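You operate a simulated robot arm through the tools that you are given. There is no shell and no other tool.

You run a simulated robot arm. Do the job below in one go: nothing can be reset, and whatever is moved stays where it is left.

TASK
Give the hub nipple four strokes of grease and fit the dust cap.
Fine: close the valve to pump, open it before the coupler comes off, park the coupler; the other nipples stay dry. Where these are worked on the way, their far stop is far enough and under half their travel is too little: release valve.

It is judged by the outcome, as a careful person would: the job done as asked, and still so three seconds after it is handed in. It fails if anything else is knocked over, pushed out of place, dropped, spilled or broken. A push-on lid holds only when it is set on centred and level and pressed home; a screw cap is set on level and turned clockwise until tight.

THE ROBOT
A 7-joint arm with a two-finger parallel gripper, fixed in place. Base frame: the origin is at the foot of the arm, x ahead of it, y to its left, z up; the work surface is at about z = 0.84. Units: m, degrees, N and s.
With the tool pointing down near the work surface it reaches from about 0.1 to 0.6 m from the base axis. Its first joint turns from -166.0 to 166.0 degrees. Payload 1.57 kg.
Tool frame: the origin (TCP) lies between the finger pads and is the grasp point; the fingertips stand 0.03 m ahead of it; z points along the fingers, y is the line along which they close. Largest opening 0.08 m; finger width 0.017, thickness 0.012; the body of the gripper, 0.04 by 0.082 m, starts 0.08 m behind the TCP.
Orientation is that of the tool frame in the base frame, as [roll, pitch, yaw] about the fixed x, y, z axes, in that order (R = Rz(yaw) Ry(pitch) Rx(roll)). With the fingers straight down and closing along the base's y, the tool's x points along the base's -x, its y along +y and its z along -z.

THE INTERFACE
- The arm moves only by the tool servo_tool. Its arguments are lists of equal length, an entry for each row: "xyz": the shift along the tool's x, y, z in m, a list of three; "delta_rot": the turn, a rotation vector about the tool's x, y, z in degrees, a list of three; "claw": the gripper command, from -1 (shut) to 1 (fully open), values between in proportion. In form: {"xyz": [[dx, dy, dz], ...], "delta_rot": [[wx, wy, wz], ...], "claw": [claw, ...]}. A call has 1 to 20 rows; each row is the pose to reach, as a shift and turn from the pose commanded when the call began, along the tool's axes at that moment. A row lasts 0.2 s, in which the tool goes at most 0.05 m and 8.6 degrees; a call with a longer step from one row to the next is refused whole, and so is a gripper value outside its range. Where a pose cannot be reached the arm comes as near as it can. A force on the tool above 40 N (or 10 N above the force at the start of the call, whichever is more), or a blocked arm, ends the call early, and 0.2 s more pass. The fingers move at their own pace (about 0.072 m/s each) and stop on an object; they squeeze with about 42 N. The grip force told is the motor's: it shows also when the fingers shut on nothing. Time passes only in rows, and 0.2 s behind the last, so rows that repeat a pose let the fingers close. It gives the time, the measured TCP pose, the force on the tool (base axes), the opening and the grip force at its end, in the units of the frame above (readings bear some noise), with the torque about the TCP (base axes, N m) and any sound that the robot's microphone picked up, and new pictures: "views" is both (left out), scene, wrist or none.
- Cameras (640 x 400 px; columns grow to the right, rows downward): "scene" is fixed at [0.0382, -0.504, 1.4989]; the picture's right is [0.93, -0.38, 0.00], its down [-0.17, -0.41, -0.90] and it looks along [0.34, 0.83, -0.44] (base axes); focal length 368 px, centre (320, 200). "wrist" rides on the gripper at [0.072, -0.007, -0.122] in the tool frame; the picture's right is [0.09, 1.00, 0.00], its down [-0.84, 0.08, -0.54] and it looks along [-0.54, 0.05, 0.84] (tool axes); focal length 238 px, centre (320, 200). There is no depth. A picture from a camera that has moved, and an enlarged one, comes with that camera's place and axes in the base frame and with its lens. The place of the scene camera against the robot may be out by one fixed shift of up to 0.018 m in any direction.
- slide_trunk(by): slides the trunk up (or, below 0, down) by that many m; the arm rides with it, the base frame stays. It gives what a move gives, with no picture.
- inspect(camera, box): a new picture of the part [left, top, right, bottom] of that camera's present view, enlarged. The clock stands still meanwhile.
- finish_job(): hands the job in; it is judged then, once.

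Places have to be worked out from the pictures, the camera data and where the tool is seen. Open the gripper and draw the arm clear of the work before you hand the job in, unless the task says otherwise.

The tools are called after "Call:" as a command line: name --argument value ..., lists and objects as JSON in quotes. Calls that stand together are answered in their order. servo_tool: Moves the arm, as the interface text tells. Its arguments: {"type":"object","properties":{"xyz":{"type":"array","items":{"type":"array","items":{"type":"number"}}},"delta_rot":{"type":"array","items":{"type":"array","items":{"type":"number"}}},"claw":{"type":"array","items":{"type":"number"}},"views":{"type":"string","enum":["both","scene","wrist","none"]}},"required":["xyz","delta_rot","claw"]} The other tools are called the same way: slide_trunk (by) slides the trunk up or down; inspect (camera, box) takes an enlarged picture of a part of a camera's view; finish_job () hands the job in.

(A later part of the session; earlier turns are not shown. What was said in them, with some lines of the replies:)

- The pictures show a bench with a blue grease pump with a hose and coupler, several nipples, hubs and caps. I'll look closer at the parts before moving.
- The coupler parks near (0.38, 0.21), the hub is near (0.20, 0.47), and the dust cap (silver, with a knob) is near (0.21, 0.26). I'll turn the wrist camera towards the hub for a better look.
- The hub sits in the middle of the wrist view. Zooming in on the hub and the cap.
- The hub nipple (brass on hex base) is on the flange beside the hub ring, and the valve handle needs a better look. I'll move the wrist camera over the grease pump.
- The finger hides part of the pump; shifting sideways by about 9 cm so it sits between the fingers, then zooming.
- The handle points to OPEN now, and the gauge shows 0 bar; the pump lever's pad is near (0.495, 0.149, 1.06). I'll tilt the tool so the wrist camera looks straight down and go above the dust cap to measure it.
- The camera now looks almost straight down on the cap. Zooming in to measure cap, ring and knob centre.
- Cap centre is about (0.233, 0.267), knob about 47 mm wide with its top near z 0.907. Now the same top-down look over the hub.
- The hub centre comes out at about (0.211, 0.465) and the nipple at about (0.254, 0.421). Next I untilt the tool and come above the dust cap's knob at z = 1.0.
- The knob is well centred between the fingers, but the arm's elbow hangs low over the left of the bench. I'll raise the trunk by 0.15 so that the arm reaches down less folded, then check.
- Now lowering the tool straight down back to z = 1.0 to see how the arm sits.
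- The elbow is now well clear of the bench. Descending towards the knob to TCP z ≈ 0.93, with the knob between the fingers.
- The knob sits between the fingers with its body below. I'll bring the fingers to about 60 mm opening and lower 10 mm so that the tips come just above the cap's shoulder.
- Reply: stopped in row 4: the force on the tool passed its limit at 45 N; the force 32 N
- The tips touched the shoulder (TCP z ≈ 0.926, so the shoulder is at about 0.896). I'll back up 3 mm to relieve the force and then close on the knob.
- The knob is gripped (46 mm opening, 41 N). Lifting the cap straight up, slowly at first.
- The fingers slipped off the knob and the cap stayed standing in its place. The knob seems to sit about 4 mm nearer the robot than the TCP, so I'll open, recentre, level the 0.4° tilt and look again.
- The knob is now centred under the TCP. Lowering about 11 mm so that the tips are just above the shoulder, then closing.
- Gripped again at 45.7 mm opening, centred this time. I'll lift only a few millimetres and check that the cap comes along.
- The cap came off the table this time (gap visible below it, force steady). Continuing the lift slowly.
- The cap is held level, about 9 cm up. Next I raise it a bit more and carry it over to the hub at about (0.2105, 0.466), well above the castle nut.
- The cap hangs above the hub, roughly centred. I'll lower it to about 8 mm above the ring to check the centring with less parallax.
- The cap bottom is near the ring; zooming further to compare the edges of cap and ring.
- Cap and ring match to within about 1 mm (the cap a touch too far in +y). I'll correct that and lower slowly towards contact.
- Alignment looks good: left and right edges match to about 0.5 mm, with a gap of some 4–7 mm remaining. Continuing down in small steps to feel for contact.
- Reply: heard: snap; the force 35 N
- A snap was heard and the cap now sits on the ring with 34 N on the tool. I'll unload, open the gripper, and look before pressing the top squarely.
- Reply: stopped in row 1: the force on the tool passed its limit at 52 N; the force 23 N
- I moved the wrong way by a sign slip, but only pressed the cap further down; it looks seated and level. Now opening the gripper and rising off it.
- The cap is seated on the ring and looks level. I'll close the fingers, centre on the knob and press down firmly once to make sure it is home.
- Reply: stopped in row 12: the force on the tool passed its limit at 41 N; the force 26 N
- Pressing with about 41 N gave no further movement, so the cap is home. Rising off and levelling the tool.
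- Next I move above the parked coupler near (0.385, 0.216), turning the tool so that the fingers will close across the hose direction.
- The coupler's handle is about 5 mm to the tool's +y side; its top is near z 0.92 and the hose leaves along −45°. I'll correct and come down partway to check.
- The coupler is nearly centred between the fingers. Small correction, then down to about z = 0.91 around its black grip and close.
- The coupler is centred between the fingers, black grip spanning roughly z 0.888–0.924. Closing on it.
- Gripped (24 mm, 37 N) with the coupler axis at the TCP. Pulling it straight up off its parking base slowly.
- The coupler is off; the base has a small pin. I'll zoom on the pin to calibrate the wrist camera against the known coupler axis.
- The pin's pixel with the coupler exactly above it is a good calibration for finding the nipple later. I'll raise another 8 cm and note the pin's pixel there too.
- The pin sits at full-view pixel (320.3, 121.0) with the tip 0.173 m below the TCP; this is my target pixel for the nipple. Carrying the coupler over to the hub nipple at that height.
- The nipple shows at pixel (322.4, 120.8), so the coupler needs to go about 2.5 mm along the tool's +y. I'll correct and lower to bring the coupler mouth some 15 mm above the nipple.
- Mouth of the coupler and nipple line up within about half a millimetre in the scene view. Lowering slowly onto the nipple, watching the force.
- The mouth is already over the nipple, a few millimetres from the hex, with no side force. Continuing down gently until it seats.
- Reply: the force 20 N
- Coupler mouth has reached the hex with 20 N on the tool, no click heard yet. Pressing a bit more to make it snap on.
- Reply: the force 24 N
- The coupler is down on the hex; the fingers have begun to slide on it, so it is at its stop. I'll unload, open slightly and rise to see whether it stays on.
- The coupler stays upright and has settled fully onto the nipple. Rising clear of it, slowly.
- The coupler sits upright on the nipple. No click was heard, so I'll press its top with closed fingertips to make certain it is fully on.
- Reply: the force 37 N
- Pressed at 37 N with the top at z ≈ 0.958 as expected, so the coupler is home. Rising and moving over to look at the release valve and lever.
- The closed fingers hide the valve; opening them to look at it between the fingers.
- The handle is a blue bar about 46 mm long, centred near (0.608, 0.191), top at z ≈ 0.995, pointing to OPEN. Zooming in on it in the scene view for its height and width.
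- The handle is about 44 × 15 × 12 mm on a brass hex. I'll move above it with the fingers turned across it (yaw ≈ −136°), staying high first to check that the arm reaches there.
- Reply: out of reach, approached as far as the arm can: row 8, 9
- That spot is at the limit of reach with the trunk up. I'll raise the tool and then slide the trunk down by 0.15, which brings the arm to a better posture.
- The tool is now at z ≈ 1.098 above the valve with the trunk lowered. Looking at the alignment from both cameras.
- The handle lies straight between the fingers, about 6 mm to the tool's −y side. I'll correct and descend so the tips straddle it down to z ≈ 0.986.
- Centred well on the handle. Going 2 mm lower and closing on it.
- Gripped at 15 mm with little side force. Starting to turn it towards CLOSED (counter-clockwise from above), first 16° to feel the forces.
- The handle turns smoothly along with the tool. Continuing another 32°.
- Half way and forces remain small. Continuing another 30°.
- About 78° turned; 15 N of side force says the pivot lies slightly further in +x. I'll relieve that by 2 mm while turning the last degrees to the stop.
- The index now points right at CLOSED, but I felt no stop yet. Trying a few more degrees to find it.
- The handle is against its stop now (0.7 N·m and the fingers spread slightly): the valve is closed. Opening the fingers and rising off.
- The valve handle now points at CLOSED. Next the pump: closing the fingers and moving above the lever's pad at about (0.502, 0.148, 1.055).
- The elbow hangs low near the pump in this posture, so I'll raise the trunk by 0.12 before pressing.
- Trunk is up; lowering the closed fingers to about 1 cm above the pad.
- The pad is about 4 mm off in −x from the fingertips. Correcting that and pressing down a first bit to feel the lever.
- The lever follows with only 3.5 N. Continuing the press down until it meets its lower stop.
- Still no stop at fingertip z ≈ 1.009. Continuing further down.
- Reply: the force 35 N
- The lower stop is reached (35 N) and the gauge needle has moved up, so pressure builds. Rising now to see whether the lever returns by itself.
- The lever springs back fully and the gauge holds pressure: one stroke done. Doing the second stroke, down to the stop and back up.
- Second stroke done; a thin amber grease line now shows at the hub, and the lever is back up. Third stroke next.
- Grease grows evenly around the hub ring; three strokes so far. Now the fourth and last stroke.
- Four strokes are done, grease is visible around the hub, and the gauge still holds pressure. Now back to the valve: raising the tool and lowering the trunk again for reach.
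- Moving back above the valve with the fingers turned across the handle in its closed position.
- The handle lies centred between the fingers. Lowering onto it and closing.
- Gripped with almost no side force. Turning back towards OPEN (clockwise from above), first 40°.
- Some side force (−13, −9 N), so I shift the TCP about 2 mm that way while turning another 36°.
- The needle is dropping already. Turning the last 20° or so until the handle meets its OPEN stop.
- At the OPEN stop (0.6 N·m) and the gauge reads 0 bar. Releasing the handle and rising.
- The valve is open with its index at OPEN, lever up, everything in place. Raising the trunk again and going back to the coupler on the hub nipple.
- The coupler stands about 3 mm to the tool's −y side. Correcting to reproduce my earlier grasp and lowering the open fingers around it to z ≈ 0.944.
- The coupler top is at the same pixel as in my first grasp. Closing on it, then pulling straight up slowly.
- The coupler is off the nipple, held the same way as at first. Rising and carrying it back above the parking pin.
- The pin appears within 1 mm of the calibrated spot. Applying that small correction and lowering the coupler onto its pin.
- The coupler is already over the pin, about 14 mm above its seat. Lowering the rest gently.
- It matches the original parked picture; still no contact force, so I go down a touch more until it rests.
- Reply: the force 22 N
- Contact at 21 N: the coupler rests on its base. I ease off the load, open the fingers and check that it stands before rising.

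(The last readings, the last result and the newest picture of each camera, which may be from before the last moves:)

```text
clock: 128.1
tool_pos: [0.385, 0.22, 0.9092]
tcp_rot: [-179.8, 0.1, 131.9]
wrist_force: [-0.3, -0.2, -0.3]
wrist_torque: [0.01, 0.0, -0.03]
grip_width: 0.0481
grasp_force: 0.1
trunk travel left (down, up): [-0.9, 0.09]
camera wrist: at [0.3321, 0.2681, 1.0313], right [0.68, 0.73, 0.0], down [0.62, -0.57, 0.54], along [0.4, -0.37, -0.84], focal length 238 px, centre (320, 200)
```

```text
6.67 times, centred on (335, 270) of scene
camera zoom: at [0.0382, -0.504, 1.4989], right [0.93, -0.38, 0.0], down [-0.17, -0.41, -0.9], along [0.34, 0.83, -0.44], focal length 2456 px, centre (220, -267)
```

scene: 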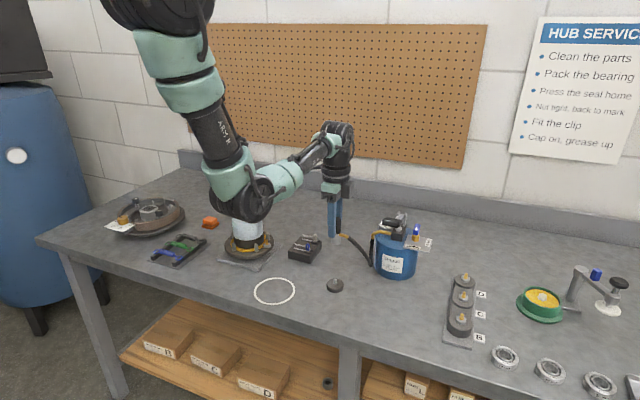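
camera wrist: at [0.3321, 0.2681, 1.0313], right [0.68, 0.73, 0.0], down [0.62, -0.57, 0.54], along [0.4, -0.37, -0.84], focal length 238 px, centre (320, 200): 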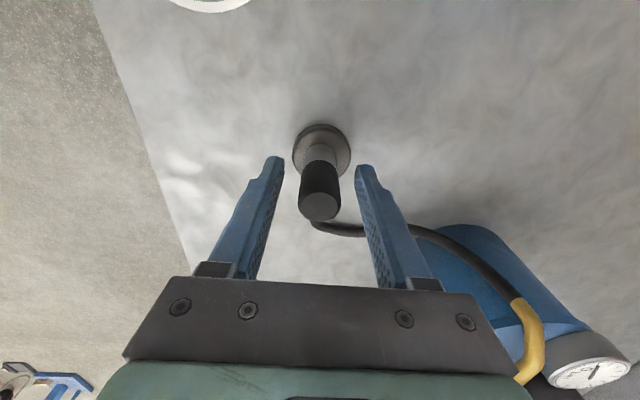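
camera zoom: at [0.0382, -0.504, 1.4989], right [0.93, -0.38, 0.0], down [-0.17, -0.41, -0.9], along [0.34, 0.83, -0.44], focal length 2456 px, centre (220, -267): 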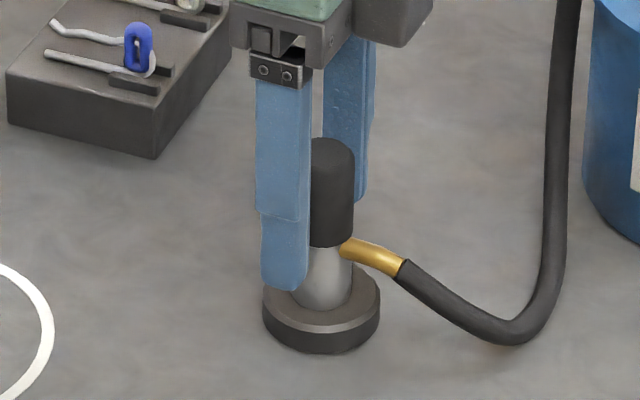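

The coupler stands upright on its parking pin. Rising straight up off it and drawing the arm back.

Call:
servo_tool --xyz '[[0, 0, -0.01], [0, 0, -0.03], [0, 0, -0.06], [0, 0, -0.1], [0, 0, -0.14], [0, 0, -0.18], [0, 0, -0.22], [0, 0, -0.25]]' --delta_rot '[[0, 0, 0], [0, 0, 0], [0, 0, 0], [0, 0, 0], [0, 0, 0], [0, 0, 0], [0, 0, 0], [0, 0, 0]]' --claw '[0.2, 0.2, 0.2, 0.2, 0.2, 0.5, 1, 1]'

Call:
inspect --camera "scene" --box '[210, 190, 450, 310]'

Call:
inspect --camera "wrist" --box '[250, 80, 390, 180]'

```text
clock: 129.9
tool_pos: [0.3887, 0.2179, 1.1638]
tcp_rot: [179.7, -0.5, 131.3]
wrist_force: [-4.5, 2.5, -3.7]
wrist_torque: [-0.24, -0.43, 0.03]
grip_width: 0.08
grasp_force: 0.0
out of reach, approached as far as the arm can: row 7
trunk travel left (down, up): [-0.9, 0.09]
camera wrist: at [0.3373, 0.2659, 1.287], right [0.69, 0.73, 0.01], down [0.61, -0.58, 0.53], along [0.39, -0.36, -0.84], focal length 238 px, centre (320, 200)
```

scene: 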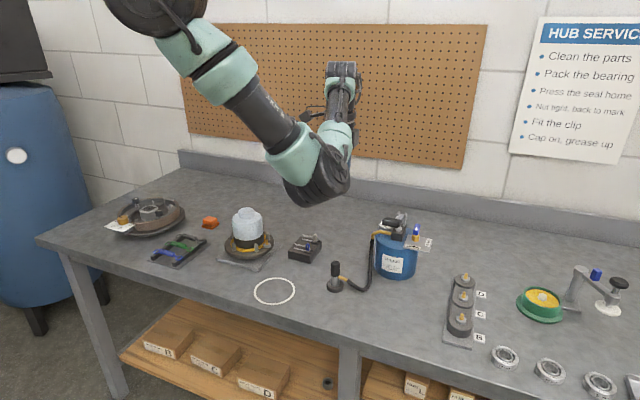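
wrist: 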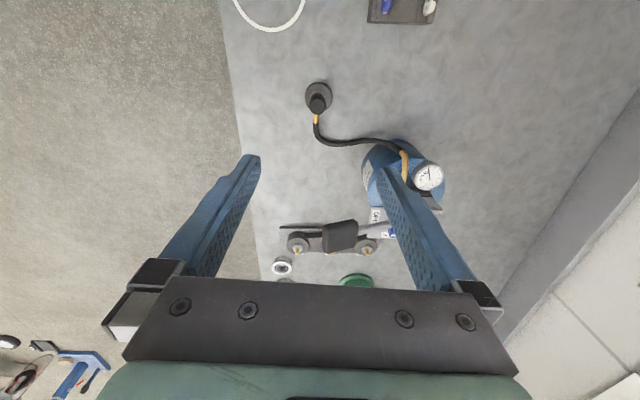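

```text
2.67 times, centred on (330, 250) of scene
camera zoom: at [0.0382, -0.504, 1.4989], right [0.93, -0.38, 0.0], down [-0.17, -0.41, -0.9], along [0.34, 0.83, -0.44], focal length 982 px, centre (293, 67)
```

zoom: 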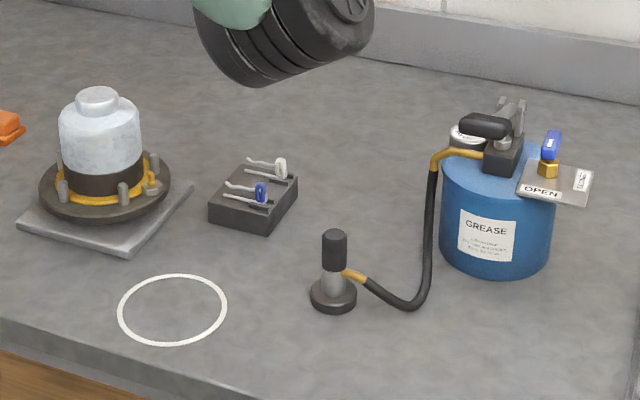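

```text
4.00 times, centred on (320, 130) of wrist
camera zoom: at [0.3373, 0.2659, 1.287], right [0.69, 0.73, 0.01], down [0.61, -0.58, 0.53], along [0.39, -0.36, -0.84], focal length 953 px, centre (320, 480)
```

zoom: 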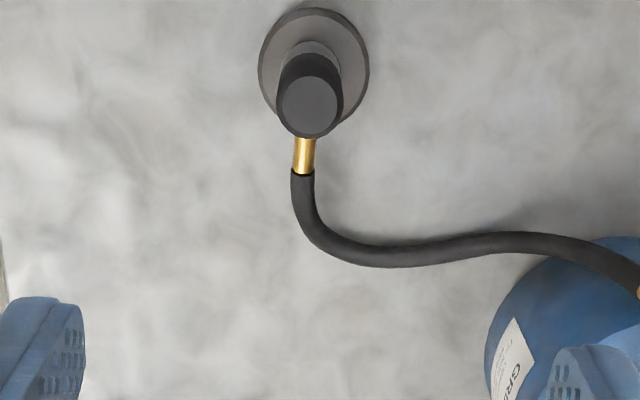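

Everything is in place and the coupler is parked. Drawing the arm up and clear, then a last close check of cap, nipple and valve.

Call:
servo_tool --xyz '[[0, 0, 0], [-0.004, 0.006, -0.02], [-0.008, 0.012, -0.04], [-0.012, 0.02, -0.06], [-0.016, 0.028, -0.09], [-0.02, 0.036, -0.12], [-0.0257, 0.044, -0.15], [-0.0257, 0.044, -0.17], [-0.0257, 0.044, -0.17]]' --delta_rot '[[0, 0, -6], [0, 0, -12], [0, 0, -18], [0, 0, -24], [0, 0, -30], [0, 0, -36], [0, 0, -42], [0, 0, -48], [0, 0, -48]]' --claw '[1, 1, 1, 1, 1, 1, 1, 1, 1]'

Call:
inspect --camera "scene" --box '[220, 200, 300, 270]'

Call:
inspect --camera "scene" --box '[320, 200, 480, 300]'

Call:
inspect --camera "scene" --box '[430, 250, 640, 400]'

```text
clock: 131.9
tool_pos: [0.4369, 0.2312, 1.3308]
tcp_rot: [-179.9, -0.1, -179.9]
wrist_force: [-1.1, 0.5, 0.1]
wrist_torque: [-0.04, -0.02, -0.01]
grip_width: 0.0802
grasp_force: 0.0
trunk travel left (down, up): [-0.9, 0.09]
camera wrist: at [0.3645, 0.2242, 1.4531], right [-0.09, 1.0, 0.0], down [0.84, 0.08, 0.54], along [0.54, 0.05, -0.84], focal length 238 px, centre (320, 200)
```

scene: 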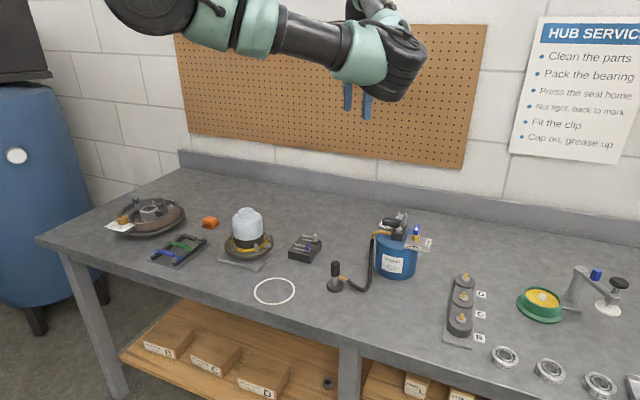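
wrist: 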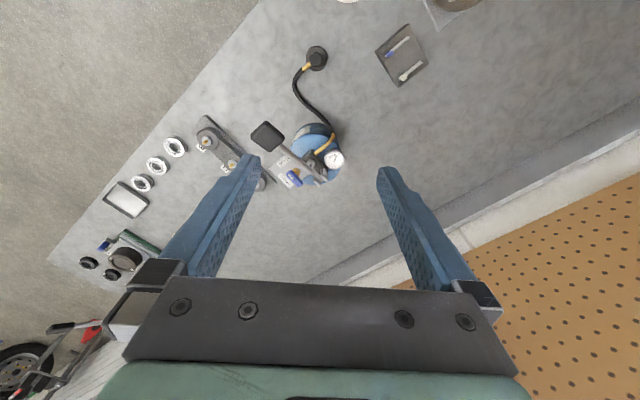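

```text
5.71 times, centred on (260, 235) of scene
camera zoom: at [0.0382, -0.504, 1.4989], right [0.93, -0.38, 0.0], down [-0.17, -0.41, -0.9], along [0.34, 0.83, -0.44], focal length 2105 px, centre (663, 0)
```

zoom: 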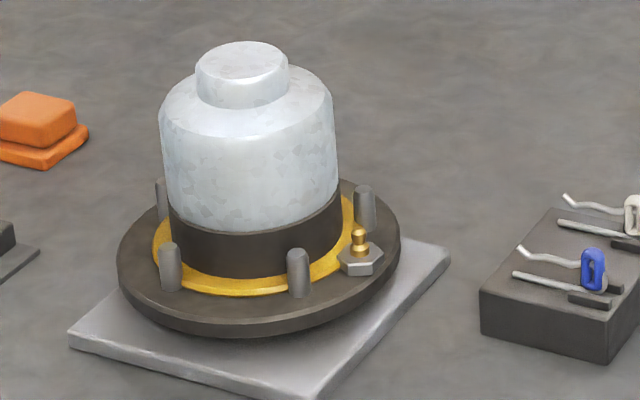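

```text
4.00 times, centred on (400, 250) of scene
camera zoom: at [0.0382, -0.504, 1.4989], right [0.93, -0.38, 0.0], down [-0.17, -0.41, -0.9], along [0.34, 0.83, -0.44], focal length 1474 px, centre (0, 0)
```

zoom: 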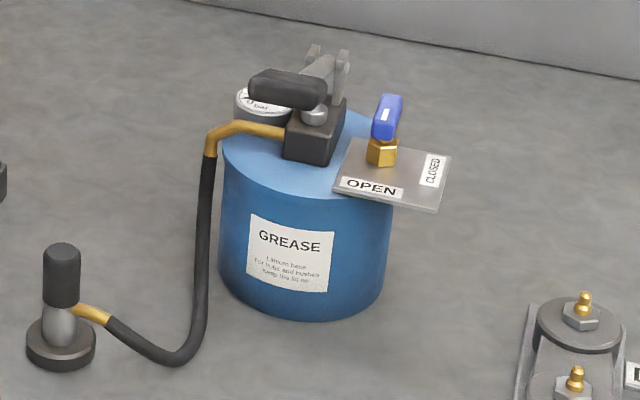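

```text
2.67 times, centred on (535, 325) of scene
camera zoom: at [0.0382, -0.504, 1.4989], right [0.93, -0.38, 0.0], down [-0.17, -0.41, -0.9], along [0.34, 0.83, -0.44], focal length 982 px, centre (-253, -133)
```

zoom: 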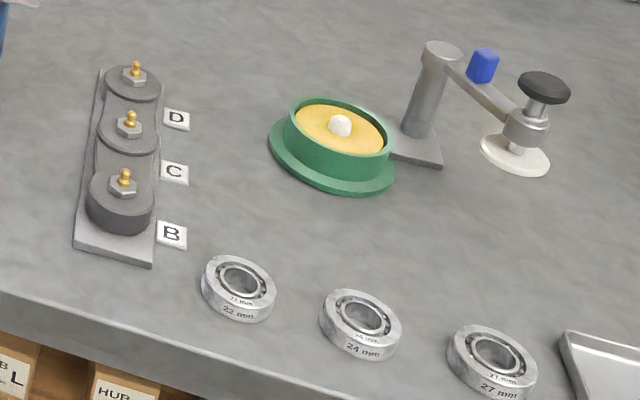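

Pump, coupler, valve and other nipples look just as they should. One last close look at the cap's seat for level.

Call:
inspect --camera "scene" --box '[230, 205, 270, 255]'

Call:
inspect --camera "scene" --box '[322, 255, 352, 300]'

```text
8.00 times, centred on (250, 230) of scene
camera zoom: at [0.0382, -0.504, 1.4989], right [0.93, -0.38, 0.0], down [-0.17, -0.41, -0.9], along [0.34, 0.83, -0.44], focal length 2947 px, centre (880, -40)
```

zoom: 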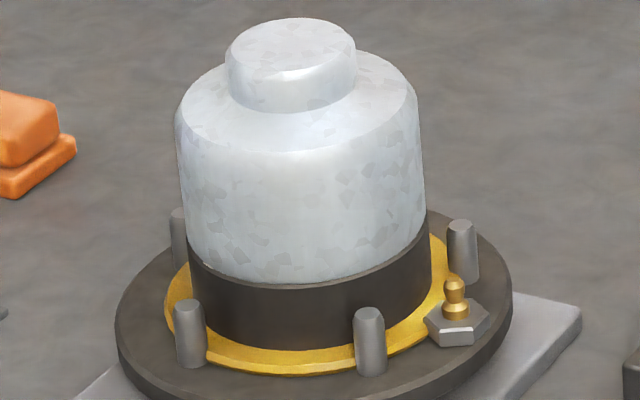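

```text
8.89 times, centred on (337, 278) of scene
camera zoom: at [0.0382, -0.504, 1.4989], right [0.93, -0.38, 0.0], down [-0.17, -0.41, -0.9], along [0.34, 0.83, -0.44], focal length 3275 px, centre (169, -489)
```

zoom: 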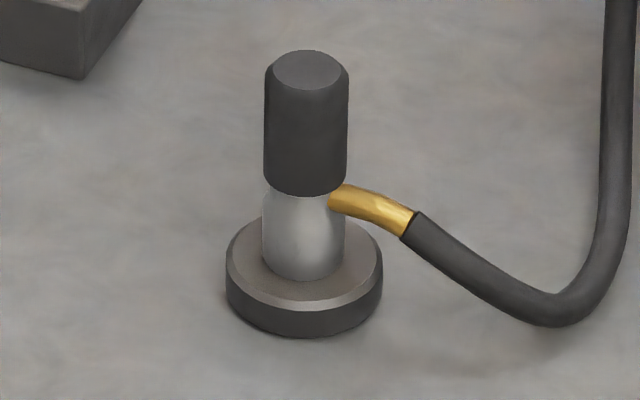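

The dust cap sits level and flush on the hub, and the hub nipple has had its four strokes. The valve is open, the coupler is parked, and the arm is clear with the gripper open. Handing the job in.

Call:
finish_job

```text
The job is handed in.
```

The job is handed in: the hub nipple got four full strokes of grease and the dust cap is on.

- **Dust cap:** it snapped onto the hub ring. A firm press of about 41 N on top moved it no further, and it looks level. I fitted it before greasing, in the order on the wall poster.
- **Greasing:** with the coupler pressed onto the hub nipple, I turned the valve to its CLOSED stop. I then pumped the lever down to its stop four times; it sprang back up each time. Grease shows as an amber ring around the hub.
- **Valve and coupler:** I turned the valve back to its OPEN stop and the gauge read 0 bar before I pulled the coupler off. The coupler stands on its parking pin.
- **Everything else:** nipples B, C and D were not touched, and nothing else looks moved or knocked over. The gripper is open and the arm is clear of the bench.

My first grip on the cap slipped off its knob, but the cap stayed standing. Once, while seating it, I moved the wrong way and pressed it down with about 52 N; it still looks sound.
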